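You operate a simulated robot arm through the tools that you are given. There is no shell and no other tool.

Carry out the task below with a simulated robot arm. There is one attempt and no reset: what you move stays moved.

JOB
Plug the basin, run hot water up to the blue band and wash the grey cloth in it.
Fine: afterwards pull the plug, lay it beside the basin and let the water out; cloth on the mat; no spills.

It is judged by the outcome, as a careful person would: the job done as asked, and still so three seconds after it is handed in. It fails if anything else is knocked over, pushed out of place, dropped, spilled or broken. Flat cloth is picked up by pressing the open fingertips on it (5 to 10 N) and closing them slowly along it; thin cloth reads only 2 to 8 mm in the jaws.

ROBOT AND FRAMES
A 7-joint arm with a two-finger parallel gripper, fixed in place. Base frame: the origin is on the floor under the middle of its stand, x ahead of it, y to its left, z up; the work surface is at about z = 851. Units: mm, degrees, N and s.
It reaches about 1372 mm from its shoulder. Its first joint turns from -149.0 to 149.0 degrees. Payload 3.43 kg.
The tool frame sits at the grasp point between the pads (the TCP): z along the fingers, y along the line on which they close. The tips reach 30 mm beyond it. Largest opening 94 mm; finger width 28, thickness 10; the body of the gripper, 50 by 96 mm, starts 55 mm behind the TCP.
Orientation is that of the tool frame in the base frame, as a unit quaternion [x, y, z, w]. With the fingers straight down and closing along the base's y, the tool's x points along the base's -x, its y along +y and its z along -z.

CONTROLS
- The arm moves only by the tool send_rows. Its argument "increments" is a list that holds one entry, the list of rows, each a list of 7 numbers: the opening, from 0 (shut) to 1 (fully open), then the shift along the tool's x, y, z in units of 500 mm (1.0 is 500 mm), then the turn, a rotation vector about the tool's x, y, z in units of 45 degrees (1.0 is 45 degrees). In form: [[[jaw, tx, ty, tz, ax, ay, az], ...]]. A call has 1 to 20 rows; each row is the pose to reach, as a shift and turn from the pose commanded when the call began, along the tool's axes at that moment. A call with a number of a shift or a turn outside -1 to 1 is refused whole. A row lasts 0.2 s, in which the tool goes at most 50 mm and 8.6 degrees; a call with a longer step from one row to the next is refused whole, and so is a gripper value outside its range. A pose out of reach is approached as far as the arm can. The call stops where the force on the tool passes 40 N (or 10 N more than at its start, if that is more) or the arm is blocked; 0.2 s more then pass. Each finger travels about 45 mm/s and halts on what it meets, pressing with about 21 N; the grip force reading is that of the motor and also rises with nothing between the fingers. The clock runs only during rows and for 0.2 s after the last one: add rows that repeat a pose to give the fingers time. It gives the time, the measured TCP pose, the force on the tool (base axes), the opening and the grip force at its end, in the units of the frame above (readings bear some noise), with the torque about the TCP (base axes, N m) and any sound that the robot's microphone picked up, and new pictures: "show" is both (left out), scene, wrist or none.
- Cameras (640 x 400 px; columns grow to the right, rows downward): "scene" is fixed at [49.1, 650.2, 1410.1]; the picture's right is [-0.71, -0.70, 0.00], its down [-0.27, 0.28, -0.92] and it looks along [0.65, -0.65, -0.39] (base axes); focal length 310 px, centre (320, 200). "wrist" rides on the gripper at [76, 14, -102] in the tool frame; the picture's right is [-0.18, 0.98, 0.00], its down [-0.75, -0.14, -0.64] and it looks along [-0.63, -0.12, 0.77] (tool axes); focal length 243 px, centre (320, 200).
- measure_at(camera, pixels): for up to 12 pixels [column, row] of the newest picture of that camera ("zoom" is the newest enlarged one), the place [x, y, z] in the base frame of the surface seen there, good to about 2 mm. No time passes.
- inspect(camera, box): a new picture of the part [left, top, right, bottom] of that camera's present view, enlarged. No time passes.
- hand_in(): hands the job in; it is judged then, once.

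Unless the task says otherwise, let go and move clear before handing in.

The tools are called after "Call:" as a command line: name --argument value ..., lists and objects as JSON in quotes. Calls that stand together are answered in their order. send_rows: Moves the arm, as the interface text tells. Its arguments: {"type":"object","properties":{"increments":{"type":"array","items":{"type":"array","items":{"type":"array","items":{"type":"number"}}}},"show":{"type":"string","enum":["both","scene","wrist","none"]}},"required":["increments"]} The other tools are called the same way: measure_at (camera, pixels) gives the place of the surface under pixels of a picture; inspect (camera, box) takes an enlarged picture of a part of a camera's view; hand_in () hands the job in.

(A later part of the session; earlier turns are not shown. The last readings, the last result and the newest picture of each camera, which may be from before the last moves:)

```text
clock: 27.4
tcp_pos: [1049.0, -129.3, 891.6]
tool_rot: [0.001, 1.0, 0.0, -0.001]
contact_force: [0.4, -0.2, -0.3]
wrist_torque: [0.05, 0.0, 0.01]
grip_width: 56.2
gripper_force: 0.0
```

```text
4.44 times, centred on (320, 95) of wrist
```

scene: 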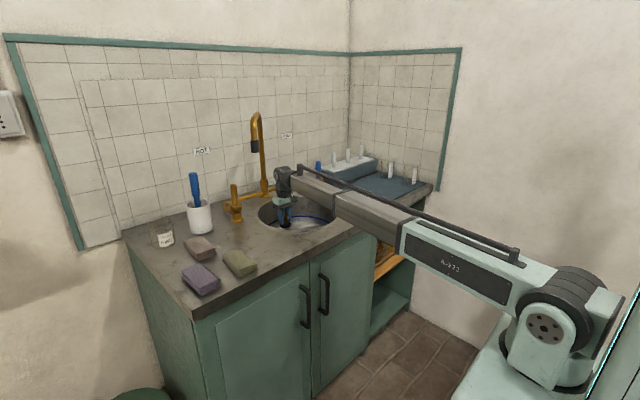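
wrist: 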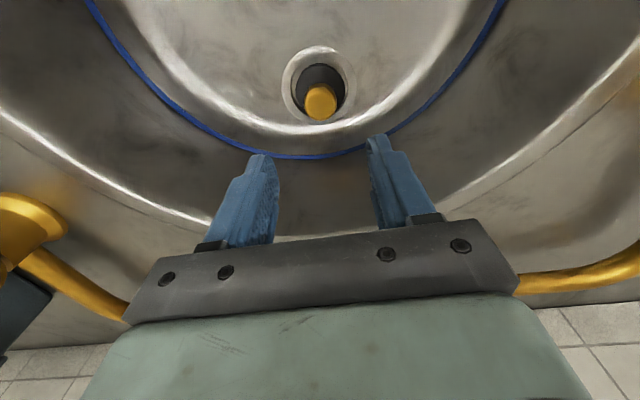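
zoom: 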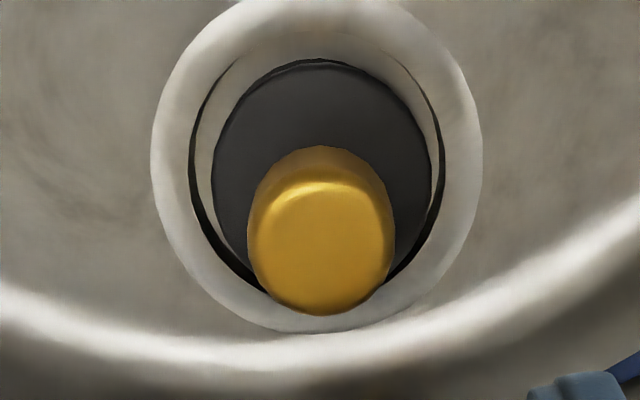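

The plug sits inside the ring with the knob up. I'll measure heights around the flange to check it is level and seated, and locate the blue band.

Call:
measure_at --camera "zoom" --pixels '[[320, 80], [235, 150], [410, 140], [230, 210], [418, 210], [320, 250], [265, 250], [378, 250], [320, 20], [165, 160], [470, 160], [215, 200]]'

Call:
measure_at --camera "wrist" --pixels '[[120, 50], [160, 95], [200, 126], [250, 149], [300, 157], [345, 152], [420, 108], [460, 70], [490, 25], [320, 170], [320, 145], [150, 20]]'

```text
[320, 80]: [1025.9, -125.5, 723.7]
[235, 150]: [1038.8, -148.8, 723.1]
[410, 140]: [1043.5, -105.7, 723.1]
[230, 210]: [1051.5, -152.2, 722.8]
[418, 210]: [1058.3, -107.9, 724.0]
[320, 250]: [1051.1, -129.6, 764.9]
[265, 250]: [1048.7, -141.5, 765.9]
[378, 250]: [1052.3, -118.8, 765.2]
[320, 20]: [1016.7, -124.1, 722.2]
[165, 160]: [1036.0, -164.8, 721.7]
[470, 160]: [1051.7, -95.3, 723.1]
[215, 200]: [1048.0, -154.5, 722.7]
```

```text
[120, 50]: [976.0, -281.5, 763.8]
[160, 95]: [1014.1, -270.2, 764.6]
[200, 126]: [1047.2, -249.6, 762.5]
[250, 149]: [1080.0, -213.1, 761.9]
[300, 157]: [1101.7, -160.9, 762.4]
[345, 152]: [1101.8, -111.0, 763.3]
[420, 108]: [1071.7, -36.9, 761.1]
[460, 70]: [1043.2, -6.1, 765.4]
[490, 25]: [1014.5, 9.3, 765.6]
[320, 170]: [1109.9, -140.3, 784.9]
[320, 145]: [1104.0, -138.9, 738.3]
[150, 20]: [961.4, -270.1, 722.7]
```

The plug is level (flange top z=723 all round, knob top 765) and seated, and the blue band is at z≈763. Next I'll retract and rise to prepare to swivel the spout over the basin.

Call:
send_rows --increments '[[[0.6, 0.06, 0, -0.02, 0, 0, 0], [0.6, 0.13, 0, -0.04, 0, 0, 0], [0.6, 0.21, 0, -0.06, 0, 0, 0], [0.6, 0.29, 0, -0.08, 0, 0, 0], [0.8, 0.36, 0.02, -0.11, 0, 0, 0], [1, 0.38, 0.08, -0.16, 0, 0, 0], [1, 0.38, 0.14, -0.22, 0, 0, 0], [1, 0.38, 0.2, -0.28, 0, 0, 0], [1, 0.38, 0.26, -0.34, 0, 0, 0], [1, 0.38, 0.298, -0.4, 0, 0, 0], [1, 0.38, 0.298, -0.44, 0, 0, 0], [1, 0.38, 0.298, -0.44, 0, 0, 0]]]'

```text
clock: 30.0
tcp_pos: [860.2, 20.2, 1115.6]
tool_rot: [0.001, 1.0, -0.001, -0.001]
contact_force: [-0.1, -0.6, 0.1]
wrist_torque: [0.03, 0.03, 0.01]
grip_width: 94.1
gripper_force: 0.1
```

scene: 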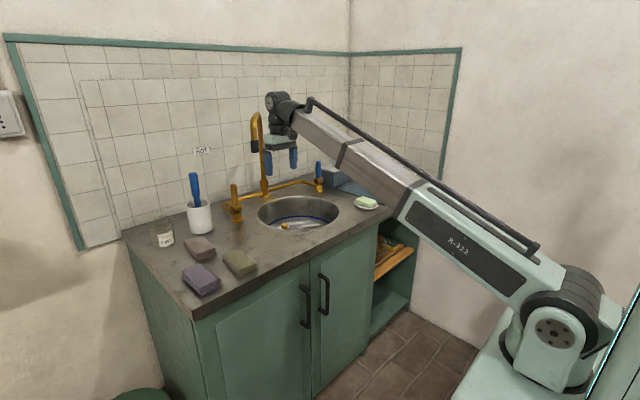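
wrist: 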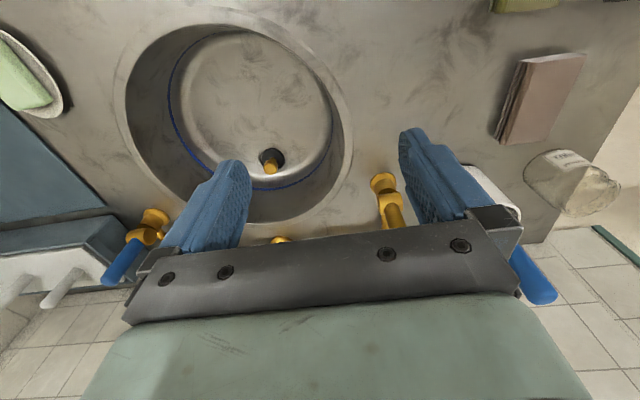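

The drain plug shows in place at (270,160). I'll pitch the hand forward so the fingers point toward +x, to straddle the spout's nozzle from the front.

Call:
send_rows --increments '[[[1, -0.01, 0, -0.01, 0, -0.16, 0], [1, -0.03, 0, -0.02, 0, -0.32, 0], [1, -0.04, 0, -0.03, 0, -0.48, 0], [1, -0.06, 0, -0.04, 0, -0.64, 0], [1, -0.07, 0, -0.04, 0, -0.8, 0], [1, -0.08, 0, -0.04, 0, -0.96, 0], [1, -0.08, 0, -0.04, 0, -1.0, 0]]]'

```text
clock: 31.6
tcp_pos: [901.4, 19.9, 1134.6]
tool_rot: [0.0, 0.924, -0.001, 0.382]
contact_force: [0.1, 1.2, 0.7]
wrist_torque: [0.01, 0.01, -0.01]
grip_width: 93.8
gripper_force: 0.0
```

scene: 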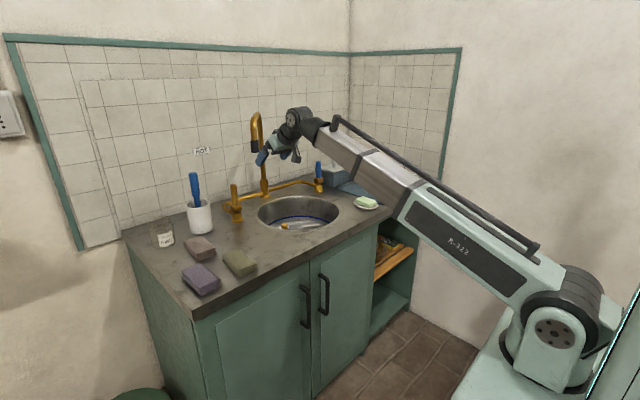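
wrist: 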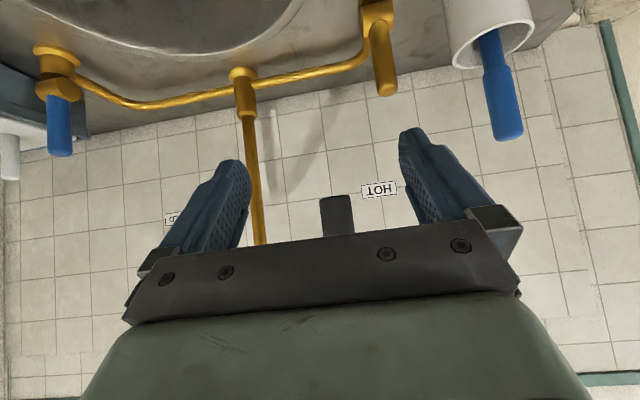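

The nozzle appears between the fingers at (337,215). I'll measure it and pitch another 22°.

Call:
measure_at --camera "wrist" --pixels '[[323, 215], [337, 197], [337, 215], [350, 215], [337, 230], [262, 235], [257, 200]]'

Call:
send_rows --increments '[[[1, 0, 0, 0, 0, -0.16, 0], [1, 0, 0, 0, 0, -0.32, 0], [1, 0, 0, 0, 0, -0.48, 0], [1, 0, 0, 0, 0, -0.52, 0]]]'

```text
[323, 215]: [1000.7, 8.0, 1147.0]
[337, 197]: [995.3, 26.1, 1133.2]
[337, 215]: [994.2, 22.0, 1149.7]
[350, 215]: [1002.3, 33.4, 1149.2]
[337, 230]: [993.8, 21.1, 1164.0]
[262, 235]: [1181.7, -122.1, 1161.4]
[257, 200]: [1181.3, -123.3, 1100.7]
```

```text
clock: 32.6
tcp_pos: [901.1, 20.5, 1134.8]
tool_rot: [0.0, 0.827, -0.001, 0.562]
contact_force: [0.1, 0.0, -0.2]
wrist_torque: [0.03, -0.02, 0.01]
grip_width: 94.0
gripper_force: 0.1
```

scene: 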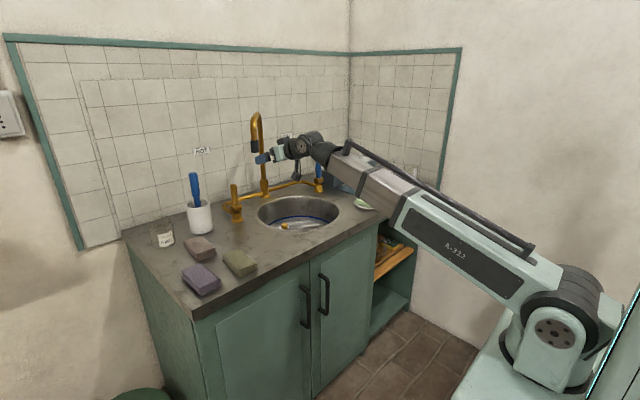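
wrist: 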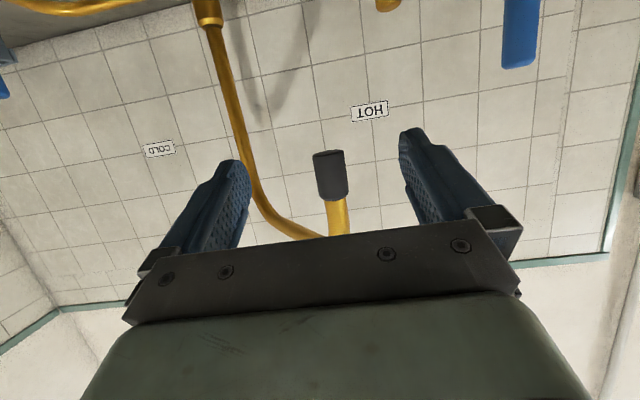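

The nozzle is centred at about (1007,20.5), z 1131–1172, and the spout pivots at about (1188,-130). I'll advance so the open fingers straddle the nozzle.

Call:
send_rows --increments '[[[1, -0.04, 0, 0.0, 0, 0, 0], [1, -0.09, 0, 0.03, 0, 0, 0], [1, -0.103, 0, 0.08, 0, 0, 0], [1, -0.103, 0, 0.13, 0, 0, 0], [1, -0.103, 0, 0.17, 0, 0, 0], [1, -0.103, 0, 0.1787, 0, 0, 0], [1, -0.103, 0, 0.1787, 0, 0, 0]]]'

```text
clock: 34.2
tcp_pos: [1002.1, 21.3, 1149.0]
tool_rot: [0.0, 0.828, -0.002, 0.561]
contact_force: [0.0, 0.2, -0.5]
wrist_torque: [0.0, 0.0, 0.0]
grip_width: 93.9
gripper_force: 0.0
```

scene: 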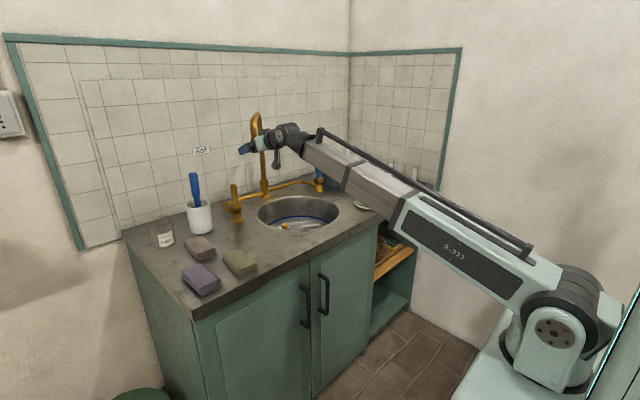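
wrist: 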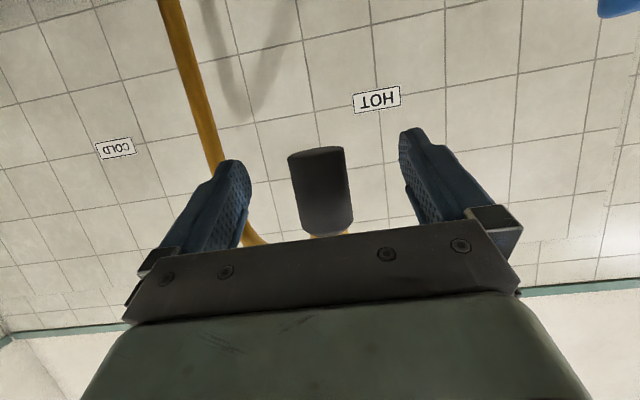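

The nozzle sits between the fingers at (320,190). I'll close to a loose cage and follow the pivot arc toward the basin, down to about 24° from centre.

Call:
send_rows --increments '[[[0.7, 0, 0, 0, 0, 0, 0], [0.45, 0, 0, 0, 0, 0, 0], [0.45, 0, 0, 0, 0, 0, 0], [0.45, 0, 0, 0, 0, 0, 0], [0.45, 0.0035, -0.0123, -0.009, 0, 0, 0], [0.45, 0.007, -0.0246, -0.0179, 0, 0, 0], [0.45, 0.0104, -0.038, -0.0265, 0, 0, 0], [0.45, 0.0138, -0.052, -0.035, 0, 0, 0], [0.45, 0.0168, -0.066, -0.0426, 0, 0, 0], [0.45, 0.0199, -0.0806, -0.0502, 0, 0, 0], [0.45, 0.0225, -0.095, -0.057, 0, 0, 0], [0.45, 0.0252, -0.1102, -0.0638, 0, 0, 0], [0.45, 0.0276, -0.1254, -0.0698, 0, 0, 0], [0.45, 0.0276, -0.1254, -0.0698, 0, 0, 0]]]'

```text
clock: 37.2
tcp_pos: [964.1, -42.1, 1149.8]
tool_rot: [-0.001, 0.827, 0.0, 0.562]
contact_force: [0.6, 1.2, 0.5]
wrist_torque: [0.01, -0.02, -0.01]
grip_width: 42.5
gripper_force: 0.0
```

scene: 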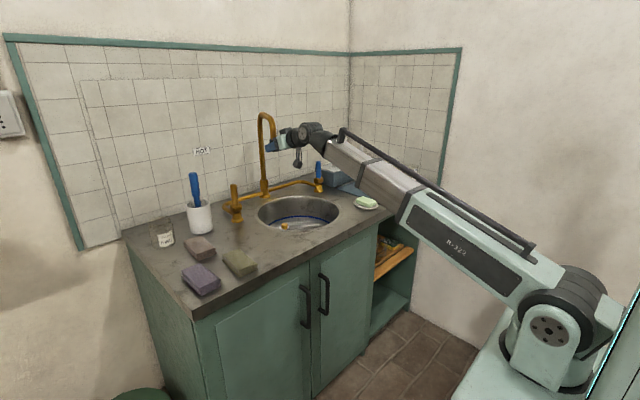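
wrist: 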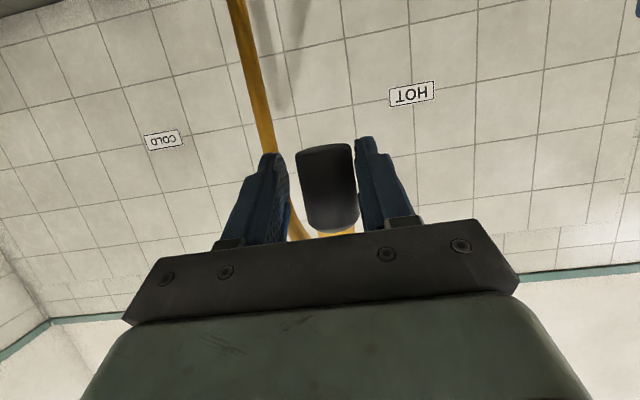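

The spout swung with only about 1 N and the nozzle is now near (969,-36). I'll open and back straight out.

Call:
send_rows --increments '[[[0.75, 0, 0.005, 0, 0, 0, 0], [0.85, 0, 0.01, 0, 0, 0, 0], [0.85, 0, 0.01, -0.02, 0, 0, 0], [0.85, 0.0, 0.01, -0.08, 0, 0, 0], [0.85, 0.0, 0.01, -0.14, 0, 0, 0], [0.85, 0.0, 0.01, -0.18, 0, 0, 0], [0.85, 0.0, 0.01, -0.18, 0, 0, 0]]]'

Call:
inspect --camera "scene" --box '[220, 100, 350, 240]'

```text
clock: 38.8
tcp_pos: [880.5, -36.7, 1182.9]
tool_rot: [0.001, 0.827, -0.003, 0.562]
contact_force: [0.0, 0.4, 0.3]
wrist_torque: [-0.01, -0.02, 0.0]
grip_width: 80.0
gripper_force: 0.0
```

scene: 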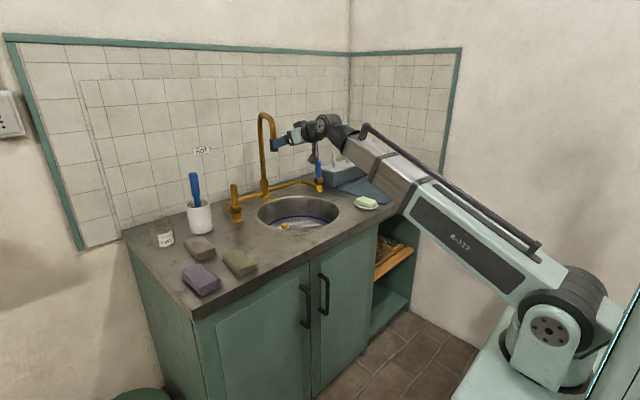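
wrist: 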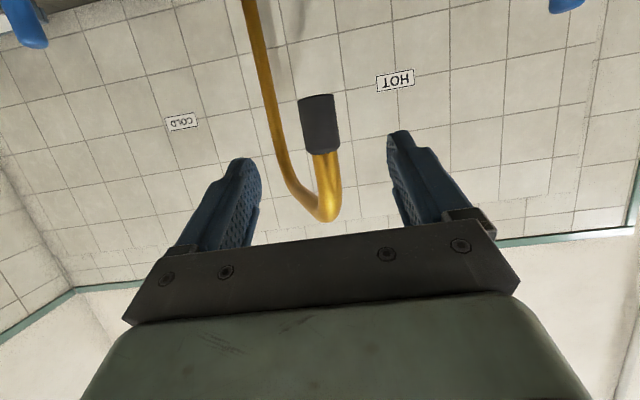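

```text
2.86 times, centred on (285, 170) of scene
```

zoom: 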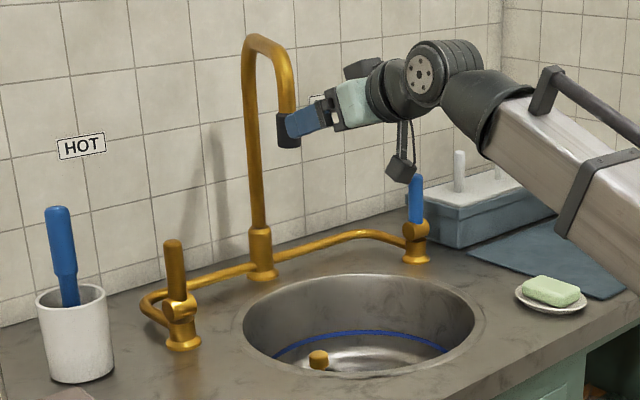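

The spout nozzle is now well inside the basin outline. Next I'll move in front of the hot tap at (1050,97) with a 45° pitch to see how its lever is built.

Call:
measure_at --camera "wrist" --pixels '[[318, 100], [300, 115], [337, 115], [320, 125], [320, 215]]'

Call:
send_rows --increments '[[[0.85, 0.03, 0.02, 0.0, 0, 0.0, 0], [0.85, 0.07, 0.06, 0.01, 0, 0.06, 0], [0.85, 0.12, 0.1, 0.03, 0, 0.16, 0], [0.85, 0.17, 0.15, 0.05, 0, 0.26, 0], [0.85, 0.22, 0.2, 0.07, 0, 0.36, 0], [0.85, 0.26, 0.24, 0.085, 0, 0.46, 0], [0.85, 0.286, 0.26, 0.092, 0, 0.5, 0], [0.85, 0.286, 0.26, 0.092, 0, 0.5, 0]]]'

```text
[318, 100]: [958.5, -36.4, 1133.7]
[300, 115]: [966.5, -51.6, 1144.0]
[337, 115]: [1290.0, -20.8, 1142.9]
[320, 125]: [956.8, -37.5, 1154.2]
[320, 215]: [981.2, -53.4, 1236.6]
```

```text
clock: 40.6
tcp_pos: [871.1, 94.2, 1033.1]
tool_rot: [0.0, 0.921, -0.001, 0.389]
contact_force: [0.1, 0.0, 0.4]
wrist_torque: [-0.01, -0.02, 0.0]
grip_width: 79.9
gripper_force: 0.0
```

scene: 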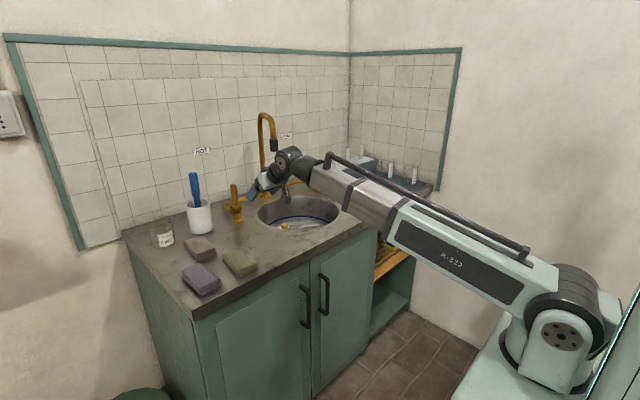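
wrist: 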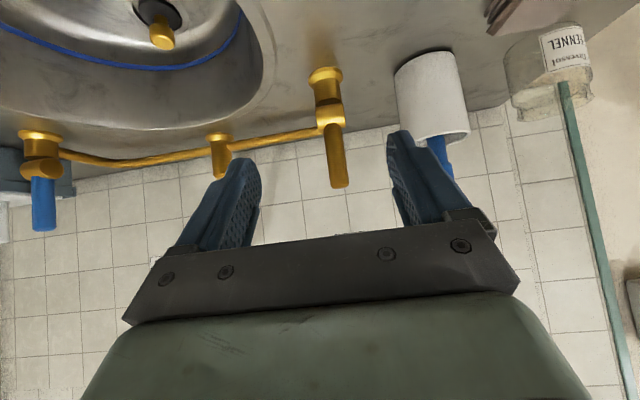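

The hot tap shows at (328,120) in the inverted wrist view. I'll enlarge it and measure its parts.

Call:
inspect --camera "wrist" --box '[270, 55, 400, 205]'

Call:
measure_at --camera "wrist" --pixels '[[323, 75], [327, 90], [328, 105], [330, 115], [343, 115], [318, 122], [332, 130], [335, 145], [338, 165], [341, 182], [330, 165], [346, 165]]'

```text
2.67 times, centred on (335, 130) of wrist
```

zoom: 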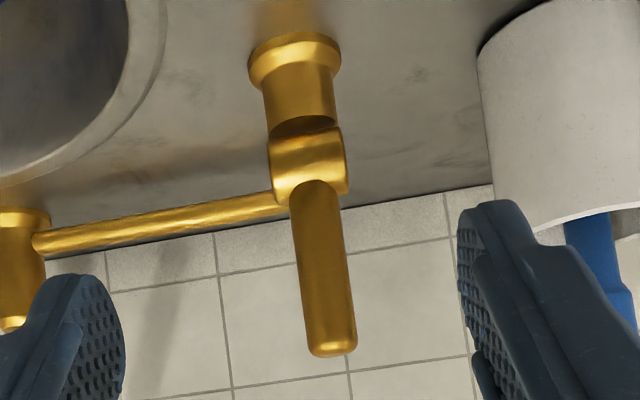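

```text
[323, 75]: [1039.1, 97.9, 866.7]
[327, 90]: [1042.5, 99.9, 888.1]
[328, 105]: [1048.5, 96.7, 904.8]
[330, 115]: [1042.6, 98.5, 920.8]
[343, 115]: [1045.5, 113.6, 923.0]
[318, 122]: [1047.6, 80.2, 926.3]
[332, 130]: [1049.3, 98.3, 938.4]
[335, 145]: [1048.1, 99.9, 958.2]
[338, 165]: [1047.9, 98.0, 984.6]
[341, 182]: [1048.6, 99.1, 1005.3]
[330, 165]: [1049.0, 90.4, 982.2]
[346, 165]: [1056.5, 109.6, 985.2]
```

The lever is a vertical bar about 20 mm thick at (1058,99), z 935–1010, hinged on a y-axis barrel at z≈921. I'll check clearance to the mug and brush before gripping it.

Call:
measure_at --camera "wrist" --pixels '[[400, 80], [405, 110], [430, 100], [455, 120], [432, 140], [440, 150], [448, 165], [460, 132]]'

Call:
measure_at --camera "scene" --pixels '[[194, 178], [197, 195], [188, 215], [212, 215], [200, 228], [300, 222], [290, 224], [280, 220], [310, 224]]'

```text
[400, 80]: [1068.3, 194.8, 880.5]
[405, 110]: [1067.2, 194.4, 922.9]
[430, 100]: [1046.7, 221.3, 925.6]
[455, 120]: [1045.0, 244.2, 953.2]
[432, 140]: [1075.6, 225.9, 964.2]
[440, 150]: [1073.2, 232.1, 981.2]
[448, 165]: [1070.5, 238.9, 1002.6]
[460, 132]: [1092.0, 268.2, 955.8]
```

```text
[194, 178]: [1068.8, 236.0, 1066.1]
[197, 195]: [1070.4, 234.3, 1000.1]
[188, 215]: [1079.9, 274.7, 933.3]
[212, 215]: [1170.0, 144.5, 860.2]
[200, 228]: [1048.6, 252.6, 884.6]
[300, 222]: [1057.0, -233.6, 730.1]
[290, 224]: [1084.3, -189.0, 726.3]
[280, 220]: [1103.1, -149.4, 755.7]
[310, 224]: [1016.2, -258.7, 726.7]
```

The mug begins at y≈190, so there is room. I'll advance the open fingers around the hot lever at z≈983.

Call:
send_rows --increments '[[[0.75, -0.025, 0.002, 0.045, 0, 0, 0], [0.75, -0.06, 0.004, 0.105, 0, 0, 0], [0.75, -0.095, 0.006, 0.17, 0, 0, 0], [0.75, -0.13, 0.008, 0.235, 0, 0, 0], [0.75, -0.165, 0.01, 0.295, 0, 0, 0], [0.75, -0.18, 0.01, 0.325, 0, 0, 0], [0.75, -0.1848, 0.01, 0.3336, 0, 0, 0], [0.75, -0.1848, 0.01, 0.3336, 0, 0, 0]]]'

```text
clock: 42.4
tcp_pos: [1055.2, 96.9, 983.0]
tool_rot: [0.0, 0.921, -0.002, 0.389]
contact_force: [-0.2, 0.7, 0.1]
wrist_torque: [-0.01, 0.03, 0.0]
grip_width: 70.4
gripper_force: 0.1
```

scene: 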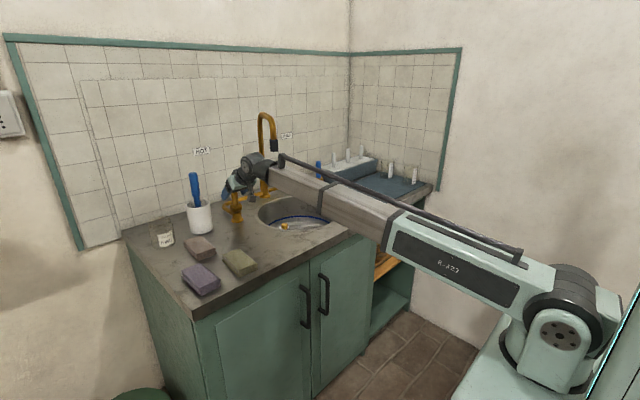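
wrist: 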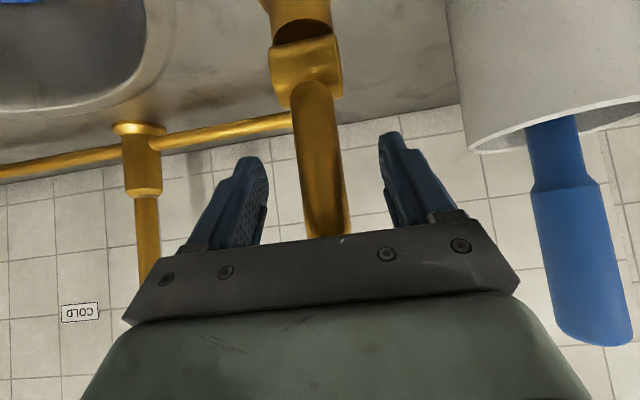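

The lever stands between the fingers at (320,170). I'll close on it.

Call:
send_rows --increments '[[[0.4, 0, 0.003, 0, 0, 0, 0], [0.2, 0, 0.004, 0, 0, 0, 0], [0.1, 0, 0.004, 0, 0, 0, 0], [0.1, 0, 0.004, 0, 0, 0, 0], [0.1, 0, 0.004, 0, 0, 0, 0]]]' --show "wrist"

```text
clock: 43.6
tcp_pos: [1054.9, 98.9, 981.6]
tool_rot: [0.0, 0.921, -0.002, 0.39]
contact_force: [-0.4, -17.9, 0.4]
wrist_torque: [0.17, -0.01, -0.13]
grip_width: 29.0
gripper_force: 44.6
```

wrist: 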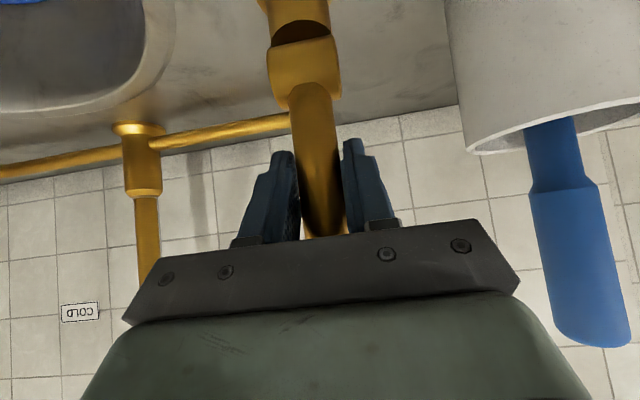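

The lever pushes the tool with 18 N toward -y, so I'm about 2 mm off. I'll shift -2 mm in y to relieve it.

Call:
send_rows --increments '[[[0.1, 0, -0.002, 0, 0, 0, 0], [0.1, 0, -0.004, 0, 0, 0, 0], [0.1, 0, -0.004, 0, 0, 0, 0]]]' --show "none"

```text
clock: 44.4
tcp_pos: [1056.1, 96.9, 982.3]
tool_rot: [0.002, 0.921, -0.001, 0.389]
contact_force: [-3.3, -7.0, -0.6]
wrist_torque: [0.1, 0.14, -0.01]
grip_width: 28.8
gripper_force: 45.0
```

Still 7 N sideways; I'll shift slightly more and begin tilting the lever toward the front by about 10° to test.

Call:
send_rows --increments '[[[0.1, 0, -0.003, 0, 0, 0, 0], [0.1, 0.004, -0.003, -0.0035, 0, -0.055, 0], [0.1, 0.008, -0.003, -0.007, 0, -0.11, 0], [0.1, 0.012, -0.003, -0.0105, 0, -0.165, 0], [0.1, 0.0161, -0.003, -0.0139, 0, -0.222, 0]]]'

```text
clock: 45.6
tcp_pos: [1043.9, 98.2, 980.7]
tool_rot: [-0.001, 0.884, -0.001, 0.467]
contact_force: [-14.2, 22.3, -4.1]
wrist_torque: [-0.22, 1.04, 0.1]
grip_width: 29.0
gripper_force: 45.0
```

scene: 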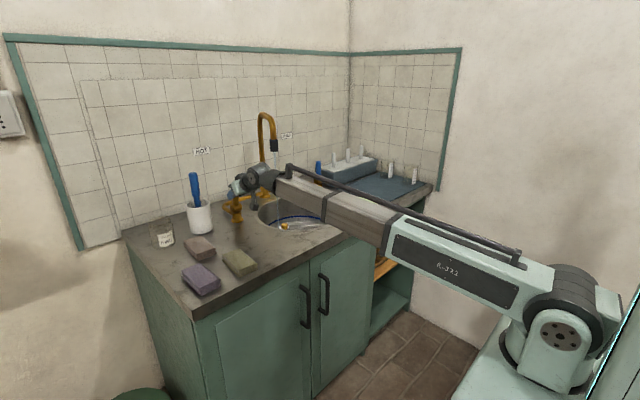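
wrist: 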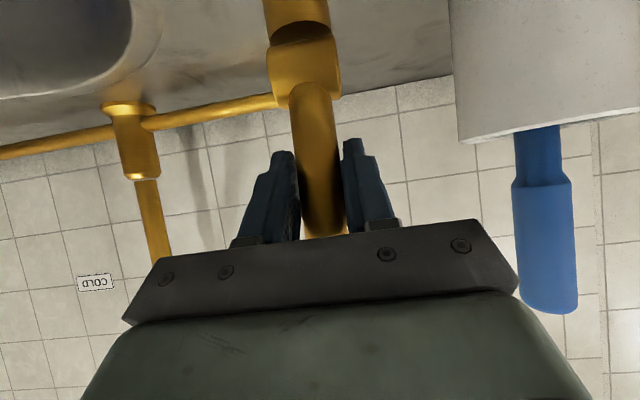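

The tool moved about 12 mm with some lateral load; I need to check whether the lever followed or slipped.

Call:
measure_at --camera "wrist" --pixels '[[300, 55], [303, 75], [312, 95], [315, 120], [318, 150], [320, 180], [322, 210], [275, 75], [332, 75], [300, 20]]'

Call:
inspect --camera "wrist" --box '[220, 0, 420, 250]'

Call:
inspect --camera "scene" --box '[180, 140, 320, 240]'

```text
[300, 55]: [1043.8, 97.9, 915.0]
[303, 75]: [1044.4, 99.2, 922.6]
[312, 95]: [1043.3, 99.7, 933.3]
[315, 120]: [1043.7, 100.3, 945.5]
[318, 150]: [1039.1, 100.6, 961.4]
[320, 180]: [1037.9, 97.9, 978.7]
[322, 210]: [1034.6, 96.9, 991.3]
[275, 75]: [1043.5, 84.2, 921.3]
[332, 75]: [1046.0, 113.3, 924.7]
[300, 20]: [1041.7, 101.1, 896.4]
```

```text
1.60 times, centred on (320, 125) of wrist
```

zoom: 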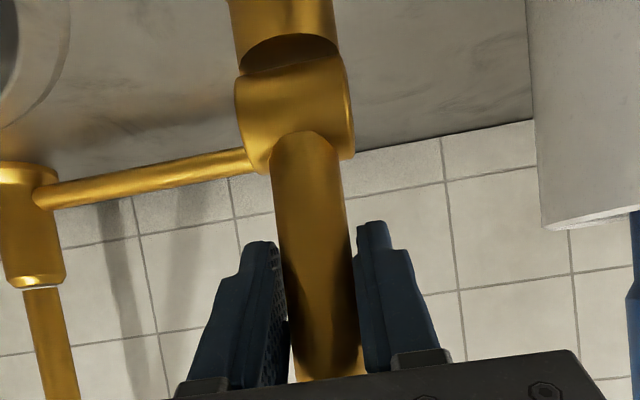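

```text
4.00 times, centred on (250, 190) of scene
```

zoom: 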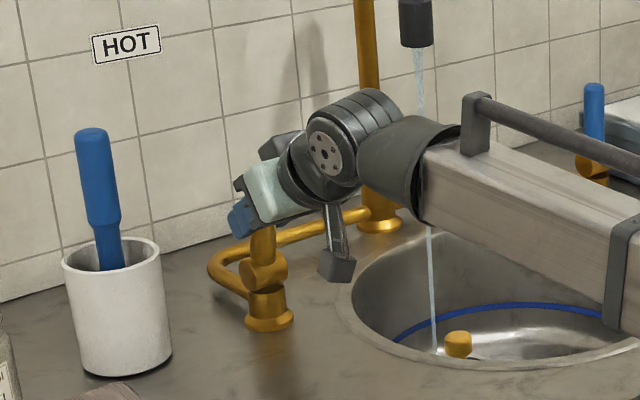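

Water has started: the zoom shows a thin stream from the nozzle falling into the basin, and the lever is tilted about 9°. I'll open it about 15° more.

Call:
send_rows --increments '[[[0.1, 0.0, 0.002, 0.0, 0, 0, 0], [0.1, 0.005, 0.003, -0.004, 0, -0.067, 0], [0.1, 0.01, 0.003, -0.008, 0, -0.133, 0], [0.1, 0.015, 0.003, -0.012, 0, -0.2, 0], [0.1, 0.02, 0.003, -0.016, 0, -0.267, 0], [0.1, 0.0255, 0.003, -0.0199, 0, -0.333, 0]]]'

Call:
inspect --camera "scene" --box '[200, 100, 360, 240]'

```text
clock: 47.0
tcp_pos: [1028.8, 98.6, 975.2]
tool_rot: [0.0, 0.816, -0.002, 0.578]
contact_force: [-3.4, 15.7, -17.0]
wrist_torque: [-0.31, 0.73, -0.01]
grip_width: 28.9
gripper_force: 45.7
```

scene: 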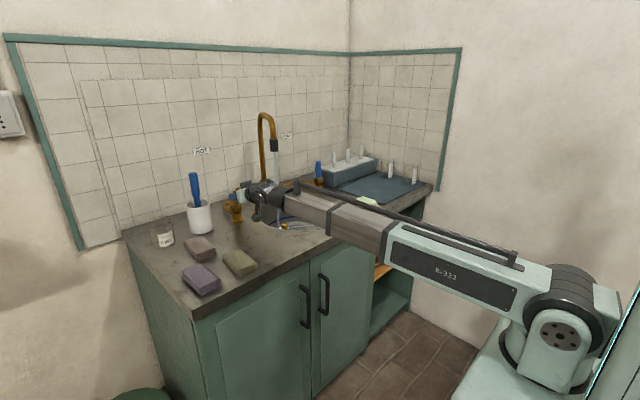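
wrist: 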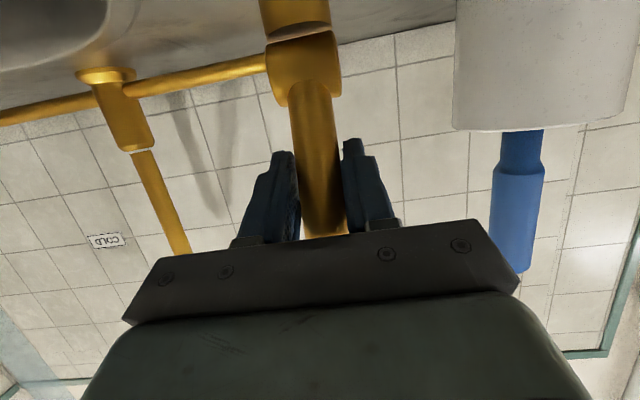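

```text
2.86 times, centred on (280, 170) of scene
```

zoom: 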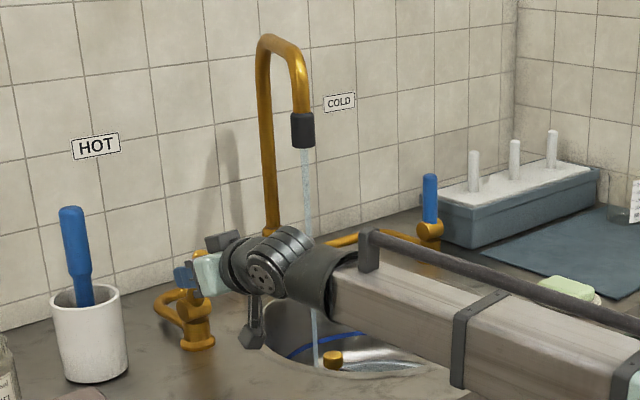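

The stream is stronger and falls inside the basin. I'll hold the lever here and track the level from the scene view.

Call:
send_rows --increments '[[[0.1, 0, 0, 0, 0, 0, 0], [0.1, 0, 0, 0, 0, 0, 0], [0.1, 0, 0, 0, 0, 0, 0], [0.1, 0, 0, 0, 0, 0, 0], [0.1, 0, 0, 0, 0, 0, 0], [0.1, 0, 0, 0, 0, 0, 0], [0.1, 0, 0, 0, 0, 0, 0], [0.1, 0, 0, 0, 0, 0, 0], [0.1, 0, 0, 0, 0, 0, 0], [0.1, 0, 0, 0, 0, 0, 0]]]' --show "scene"

Call:
inspect --camera "scene" --box '[255, 195, 335, 245]'

```text
clock: 49.2
tcp_pos: [1030.7, 97.1, 976.0]
tool_rot: [0.001, 0.815, -0.003, 0.579]
contact_force: [3.4, 7.3, -20.5]
wrist_torque: [-0.09, 0.4, -0.03]
grip_width: 28.9
gripper_force: 45.3
```

scene: 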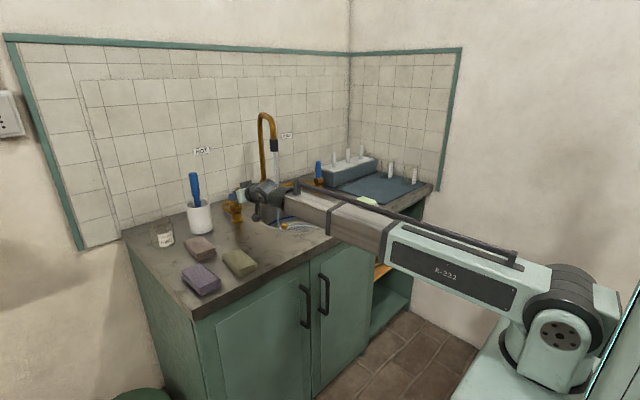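

```text
8.00 times, centred on (295, 220) of scene
```

zoom: 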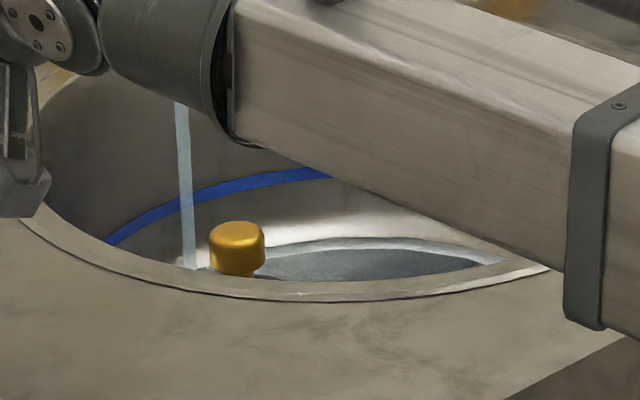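

Water is collecting around the knob (zoom (350,265)), so the plug holds. I'll measure the level.

Call:
measure_at --camera "zoom" --pixels '[[350, 265], [400, 262], [320, 268], [440, 262], [230, 190], [150, 222], [280, 178]]'

```text
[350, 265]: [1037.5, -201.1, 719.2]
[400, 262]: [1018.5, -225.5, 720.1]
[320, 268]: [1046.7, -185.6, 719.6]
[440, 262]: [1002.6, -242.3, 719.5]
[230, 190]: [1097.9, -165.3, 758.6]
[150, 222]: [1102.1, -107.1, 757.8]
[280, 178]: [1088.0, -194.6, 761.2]
```

The surface is at z≈719.5. I'll wait 4 s and measure the fill rate.

Call:
send_rows --increments '[[[0.1, 0, 0, 0, 0, 0, 0], [0.1, 0, 0, 0, 0, 0, 0], [0.1, 0, 0, 0, 0, 0, 0], [0.1, 0, 0, 0, 0, 0, 0], [0.1, 0, 0, 0, 0, 0, 0], [0.1, 0, 0, 0, 0, 0, 0], [0.1, 0, 0, 0, 0, 0, 0], [0.1, 0, 0, 0, 0, 0, 0], [0.1, 0, 0, 0, 0, 0, 0], [0.1, 0, 0, 0, 0, 0, 0], [0.1, 0, 0, 0, 0, 0, 0], [0.1, 0, 0, 0, 0, 0, 0], [0.1, 0, 0, 0, 0, 0, 0], [0.1, 0, 0, 0, 0, 0, 0], [0.1, 0, 0, 0, 0, 0, 0], [0.1, 0, 0, 0, 0, 0, 0], [0.1, 0, 0, 0, 0, 0, 0], [0.1, 0, 0, 0, 0, 0, 0], [0.1, 0, 0, 0, 0, 0, 0]]]' --show "scene"

Call:
inspect --camera "scene" --box '[255, 195, 335, 245]'

Call:
measure_at --camera "zoom" --pixels '[[350, 262], [400, 260], [320, 264], [440, 262]]'

```text
clock: 53.2
tcp_pos: [1029.7, 97.7, 974.8]
tool_rot: [0.0, 0.815, -0.001, 0.579]
contact_force: [5.4, 3.3, -18.6]
wrist_torque: [-0.06, 0.26, 0.02]
grip_width: 28.9
gripper_force: 44.8
```

scene: 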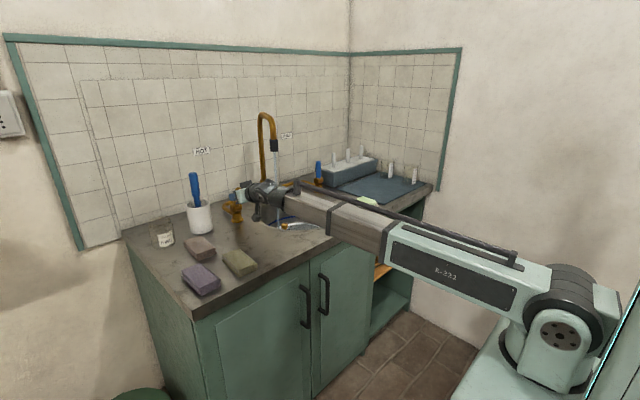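

```text
8.00 times, centred on (295, 220) of scene
```

zoom: 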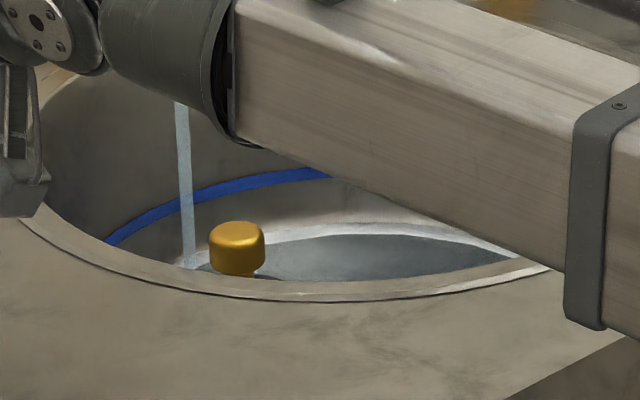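

```text
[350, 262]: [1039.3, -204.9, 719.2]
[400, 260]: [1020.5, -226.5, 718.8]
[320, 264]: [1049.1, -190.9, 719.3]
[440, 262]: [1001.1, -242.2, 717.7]
```

The measurement sees the floor through the water, so I'll instead measure the wall point where the waterline meets it (zoom (350,236)).

Call:
measure_at --camera "zoom" --pixels '[[280, 246], [300, 241], [330, 236], [360, 233], [400, 232], [440, 237], [480, 247], [350, 225], [350, 205]]'

```text
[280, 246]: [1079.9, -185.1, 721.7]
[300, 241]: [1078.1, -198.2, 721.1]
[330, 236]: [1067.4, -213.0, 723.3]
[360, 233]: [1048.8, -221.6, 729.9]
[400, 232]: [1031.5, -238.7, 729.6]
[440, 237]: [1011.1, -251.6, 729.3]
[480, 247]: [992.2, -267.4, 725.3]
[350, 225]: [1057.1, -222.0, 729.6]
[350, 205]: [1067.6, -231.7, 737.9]
```

The waterline is near z≈725. I'll keep filling in 4 s steps.

Call:
send_rows --increments '[[[0.1, 0, 0, 0, 0, 0, 0], [0.1, 0, 0, 0, 0, 0, 0], [0.1, 0, 0, 0, 0, 0, 0], [0.1, 0, 0, 0, 0, 0, 0], [0.1, 0, 0, 0, 0, 0, 0], [0.1, 0, 0, 0, 0, 0, 0], [0.1, 0, 0, 0, 0, 0, 0], [0.1, 0, 0, 0, 0, 0, 0], [0.1, 0, 0, 0, 0, 0, 0], [0.1, 0, 0, 0, 0, 0, 0], [0.1, 0, 0, 0, 0, 0, 0], [0.1, 0, 0, 0, 0, 0, 0], [0.1, 0, 0, 0, 0, 0, 0], [0.1, 0, 0, 0, 0, 0, 0], [0.1, 0, 0, 0, 0, 0, 0], [0.1, 0, 0, 0, 0, 0, 0], [0.1, 0, 0, 0, 0, 0, 0], [0.1, 0, 0, 0, 0, 0, 0], [0.1, 0, 0, 0, 0, 0, 0], [0.1, 0, 0, 0, 0, 0, 0]]]' --show "none"

Call:
inspect --camera "scene" --box '[255, 195, 335, 245]'

```text
clock: 57.4
tcp_pos: [1028.5, 98.1, 976.2]
tool_rot: [-0.001, 0.815, -0.001, 0.579]
contact_force: [5.9, 2.5, -14.9]
wrist_torque: [-0.01, 0.09, 0.0]
grip_width: 29.0
gripper_force: 45.0
```

```text
8.00 times, centred on (295, 220) of scene
```

zoom: 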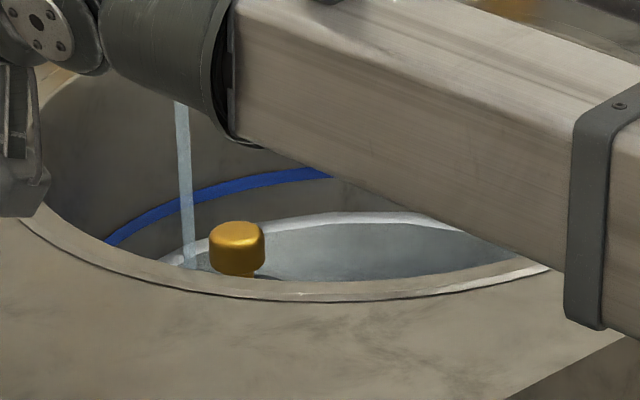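

The water covers more of the bowl, still below the band. I'll measure the waterline and continue.

Call:
measure_at --camera "zoom" --pixels '[[200, 240], [290, 229], [330, 224], [360, 222], [400, 223], [440, 228]]'

Call:
send_rows --increments '[[[0.1, 0, 0, 0, 0, 0, 0], [0.1, 0, 0, 0, 0, 0, 0], [0.1, 0, 0, 0, 0, 0, 0], [0.1, 0, 0, 0, 0, 0, 0], [0.1, 0, 0, 0, 0, 0, 0], [0.1, 0, 0, 0, 0, 0, 0], [0.1, 0, 0, 0, 0, 0, 0], [0.1, 0, 0, 0, 0, 0, 0], [0.1, 0, 0, 0, 0, 0, 0], [0.1, 0, 0, 0, 0, 0, 0], [0.1, 0, 0, 0, 0, 0, 0], [0.1, 0, 0, 0, 0, 0, 0], [0.1, 0, 0, 0, 0, 0, 0], [0.1, 0, 0, 0, 0, 0, 0], [0.1, 0, 0, 0, 0, 0, 0], [0.1, 0, 0, 0, 0, 0, 0], [0.1, 0, 0, 0, 0, 0, 0], [0.1, 0, 0, 0, 0, 0, 0], [0.1, 0, 0, 0, 0, 0, 0], [0.1, 0, 0, 0, 0, 0, 0]]]' --show "none"

Call:
inspect --camera "scene" --box '[255, 195, 335, 245]'

```text
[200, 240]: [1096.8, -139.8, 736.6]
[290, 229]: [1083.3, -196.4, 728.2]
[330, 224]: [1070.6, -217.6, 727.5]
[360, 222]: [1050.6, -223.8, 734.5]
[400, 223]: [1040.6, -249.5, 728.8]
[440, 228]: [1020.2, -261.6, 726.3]
```

```text
clock: 61.6
tcp_pos: [1029.2, 98.3, 976.4]
tool_rot: [0.0, 0.816, -0.001, 0.578]
contact_force: [6.6, 2.7, -12.2]
wrist_torque: [-0.02, -0.05, -0.02]
grip_width: 28.7
gripper_force: 44.9
```

```text
8.00 times, centred on (295, 220) of scene
```

zoom: 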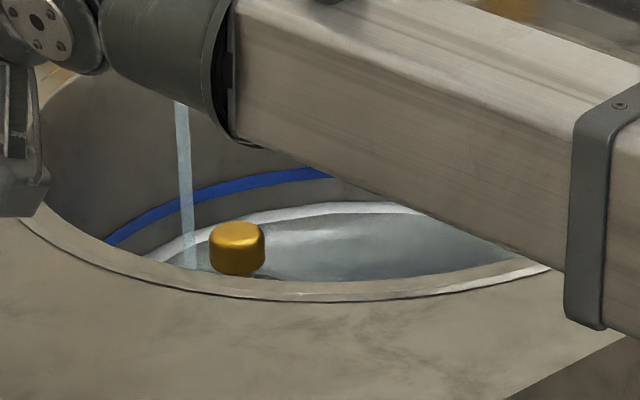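

The level is at roughly z≈740 (waterline 213 vs band about 175 in the zoom). I'll continue filling.

Call:
send_rows --increments '[[[0.1, 0, 0, 0, 0, 0, 0], [0.1, 0, 0, 0, 0, 0, 0], [0.1, 0, 0, 0, 0, 0, 0], [0.1, 0, 0, 0, 0, 0, 0], [0.1, 0, 0, 0, 0, 0, 0], [0.1, 0, 0, 0, 0, 0, 0], [0.1, 0, 0, 0, 0, 0, 0], [0.1, 0, 0, 0, 0, 0, 0], [0.1, 0, 0, 0, 0, 0, 0], [0.1, 0, 0, 0, 0, 0, 0], [0.1, 0, 0, 0, 0, 0, 0], [0.1, 0, 0, 0, 0, 0, 0], [0.1, 0, 0, 0, 0, 0, 0], [0.1, 0, 0, 0, 0, 0, 0], [0.1, 0, 0, 0, 0, 0, 0], [0.1, 0, 0, 0, 0, 0, 0], [0.1, 0, 0, 0, 0, 0, 0], [0.1, 0, 0, 0, 0, 0, 0], [0.1, 0, 0, 0, 0, 0, 0], [0.1, 0, 0, 0, 0, 0, 0]]]' --show "none"

Call:
inspect --camera "scene" --box '[255, 195, 335, 245]'

```text
clock: 65.8
tcp_pos: [1030.1, 96.6, 976.5]
tool_rot: [0.0, 0.816, -0.001, 0.579]
contact_force: [5.8, 2.5, -11.3]
wrist_torque: [-0.03, -0.02, 0.0]
grip_width: 28.9
gripper_force: 45.3
```

```text
8.00 times, centred on (295, 220) of scene
```

zoom: 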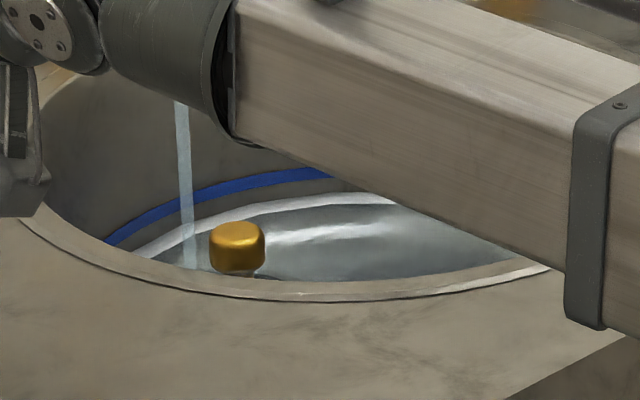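

The waterline at zoom column 300 is near row 207; the band is at about 176. At about 8 px per 4 s, I'll run another 8 s and re-check.

Call:
send_rows --increments '[[[0.1, 0, 0, 0, 0, 0, 0], [0.1, 0, 0, 0, 0, 0, 0], [0.1, 0, 0, 0, 0, 0, 0], [0.1, 0, 0, 0, 0, 0, 0], [0.1, 0, 0, 0, 0, 0, 0], [0.1, 0, 0, 0, 0, 0, 0], [0.1, 0, 0, 0, 0, 0, 0], [0.1, 0, 0, 0, 0, 0, 0], [0.1, 0, 0, 0, 0, 0, 0], [0.1, 0, 0, 0, 0, 0, 0], [0.1, 0, 0, 0, 0, 0, 0], [0.1, 0, 0, 0, 0, 0, 0], [0.1, 0, 0, 0, 0, 0, 0], [0.1, 0, 0, 0, 0, 0, 0], [0.1, 0, 0, 0, 0, 0, 0], [0.1, 0, 0, 0, 0, 0, 0], [0.1, 0, 0, 0, 0, 0, 0], [0.1, 0, 0, 0, 0, 0, 0], [0.1, 0, 0, 0, 0, 0, 0], [0.1, 0, 0, 0, 0, 0, 0]]]' --show "none"

Call:
send_rows --increments '[[[0.1, 0, 0, 0, 0, 0, 0], [0.1, 0, 0, 0, 0, 0, 0], [0.1, 0, 0, 0, 0, 0, 0], [0.1, 0, 0, 0, 0, 0, 0], [0.1, 0, 0, 0, 0, 0, 0], [0.1, 0, 0, 0, 0, 0, 0], [0.1, 0, 0, 0, 0, 0, 0], [0.1, 0, 0, 0, 0, 0, 0], [0.1, 0, 0, 0, 0, 0, 0], [0.1, 0, 0, 0, 0, 0, 0], [0.1, 0, 0, 0, 0, 0, 0], [0.1, 0, 0, 0, 0, 0, 0], [0.1, 0, 0, 0, 0, 0, 0], [0.1, 0, 0, 0, 0, 0, 0], [0.1, 0, 0, 0, 0, 0, 0], [0.1, 0, 0, 0, 0, 0, 0], [0.1, 0, 0, 0, 0, 0, 0], [0.1, 0, 0, 0, 0, 0, 0]]]' --show "none"

Call:
inspect --camera "scene" --box '[255, 195, 335, 245]'

```text
clock: 70.0
tcp_pos: [1029.5, 96.8, 975.6]
tool_rot: [0.0, 0.817, -0.002, 0.577]
contact_force: [3.9, 2.9, -9.5]
wrist_torque: [-0.04, 0.0, 0.03]
grip_width: 29.0
gripper_force: 45.2
```

```text
clock: 73.8
tcp_pos: [1029.9, 97.9, 976.0]
tool_rot: [-0.001, 0.816, -0.001, 0.578]
contact_force: [3.8, 3.5, -7.8]
wrist_torque: [-0.03, -0.01, -0.04]
grip_width: 28.8
gripper_force: 45.1
```

```text
8.00 times, centred on (295, 220) of scene
```

zoom: 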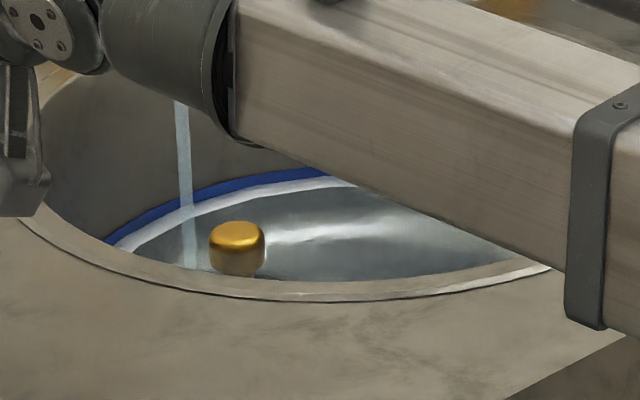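

The water's white edge is just beneath the blue band. I'll look closer before the final seconds.

Call:
inspect --camera "scene" --box '[266, 212, 298, 232]'

Call:
measure_at --camera "zoom" --pixels '[[320, 60], [320, 80], [320, 100], [320, 115], [400, 50], [400, 70], [400, 90], [240, 100], [240, 120], [240, 140]]'

```text
16.00 times, centred on (282, 222) of scene
```

zoom: 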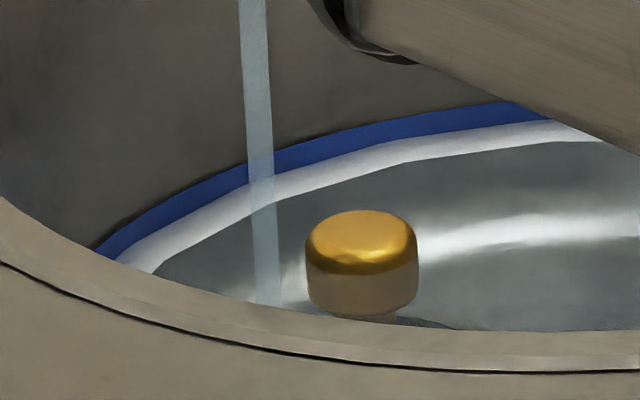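

```text
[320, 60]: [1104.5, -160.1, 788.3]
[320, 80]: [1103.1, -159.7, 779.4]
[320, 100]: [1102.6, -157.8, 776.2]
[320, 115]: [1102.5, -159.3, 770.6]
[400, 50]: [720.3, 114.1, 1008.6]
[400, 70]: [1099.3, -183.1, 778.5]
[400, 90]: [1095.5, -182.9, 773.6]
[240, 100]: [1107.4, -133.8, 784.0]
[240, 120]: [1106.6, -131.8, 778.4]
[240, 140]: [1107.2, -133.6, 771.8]
```

I'll measure the band's and the white edge's heights along one column of the zoom.

Call:
measure_at --camera "zoom" --pixels '[[320, 130], [320, 138], [320, 146], [320, 154], [320, 162], [320, 170], [320, 178], [320, 186], [320, 195], [360, 210], [360, 225], [360, 290]]'

```text
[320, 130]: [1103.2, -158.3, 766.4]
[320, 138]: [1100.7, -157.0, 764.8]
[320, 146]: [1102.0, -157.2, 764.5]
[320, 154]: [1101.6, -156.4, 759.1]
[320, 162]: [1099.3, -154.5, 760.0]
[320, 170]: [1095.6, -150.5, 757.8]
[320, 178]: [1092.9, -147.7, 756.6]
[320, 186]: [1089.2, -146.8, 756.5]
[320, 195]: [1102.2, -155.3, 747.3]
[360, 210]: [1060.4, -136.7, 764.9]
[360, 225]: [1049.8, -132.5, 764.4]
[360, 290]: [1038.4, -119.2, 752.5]
```

The white rim is the water surface at z≈757; the band spans about 760–767. At about 1.2 mm/s, I'll wait 3.2 s more and then shut the lever.

Call:
send_rows --increments '[[[0.1, 0, 0, 0, 0, 0, 0], [0.1, 0, 0, 0, 0, 0, 0], [0.1, 0, 0, 0, 0, 0, 0], [0.1, 0, 0, 0, 0, 0, 0], [0.1, 0, 0, 0, 0, 0, 0], [0.1, 0, 0, 0, 0, 0, 0], [0.1, 0, 0, 0, 0, 0, 0], [0.1, 0, 0, 0, 0, 0, 0], [0.1, 0, 0, 0, 0, 0, 0], [0.1, 0, 0, 0, 0, 0, 0], [0.1, 0, 0, 0, 0, 0, 0], [0.1, 0, 0, 0, 0, 0, 0], [0.1, 0, 0, 0, 0, 0, 0], [0.1, 0, 0, 0, 0, 0, 0], [0.1, 0, 0, 0, 0, 0, 0]]]' --show "none"

Call:
inspect --camera "scene" --box '[266, 212, 298, 232]'

Call:
measure_at --camera "zoom" --pixels '[[320, 120], [320, 130], [320, 138], [320, 146], [320, 154], [320, 162], [320, 170], [320, 178], [480, 115], [480, 125]]'

```text
clock: 77.0
tcp_pos: [1029.5, 97.7, 975.8]
tool_rot: [0.0, 0.816, -0.001, 0.578]
contact_force: [2.4, 2.5, -7.3]
wrist_torque: [-0.04, 0.01, 0.02]
grip_width: 28.7
gripper_force: 45.0
```

```text
16.00 times, centred on (282, 222) of scene
```

zoom: 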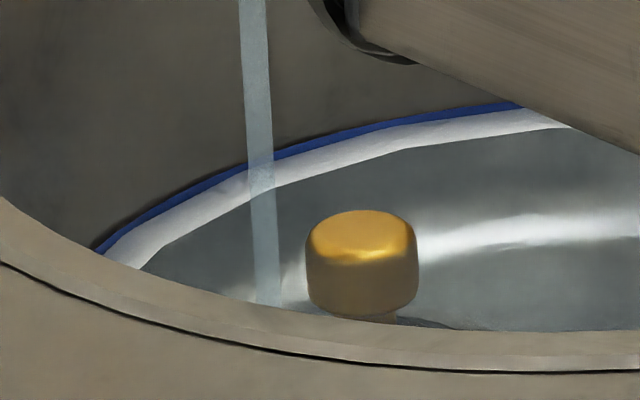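

```text
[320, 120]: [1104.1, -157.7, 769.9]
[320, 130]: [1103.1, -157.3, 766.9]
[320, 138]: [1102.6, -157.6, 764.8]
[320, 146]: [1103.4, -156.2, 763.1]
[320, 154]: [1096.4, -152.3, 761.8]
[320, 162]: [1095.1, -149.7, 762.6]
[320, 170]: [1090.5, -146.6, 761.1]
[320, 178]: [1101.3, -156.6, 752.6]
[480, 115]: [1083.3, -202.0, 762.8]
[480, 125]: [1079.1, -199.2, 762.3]
```

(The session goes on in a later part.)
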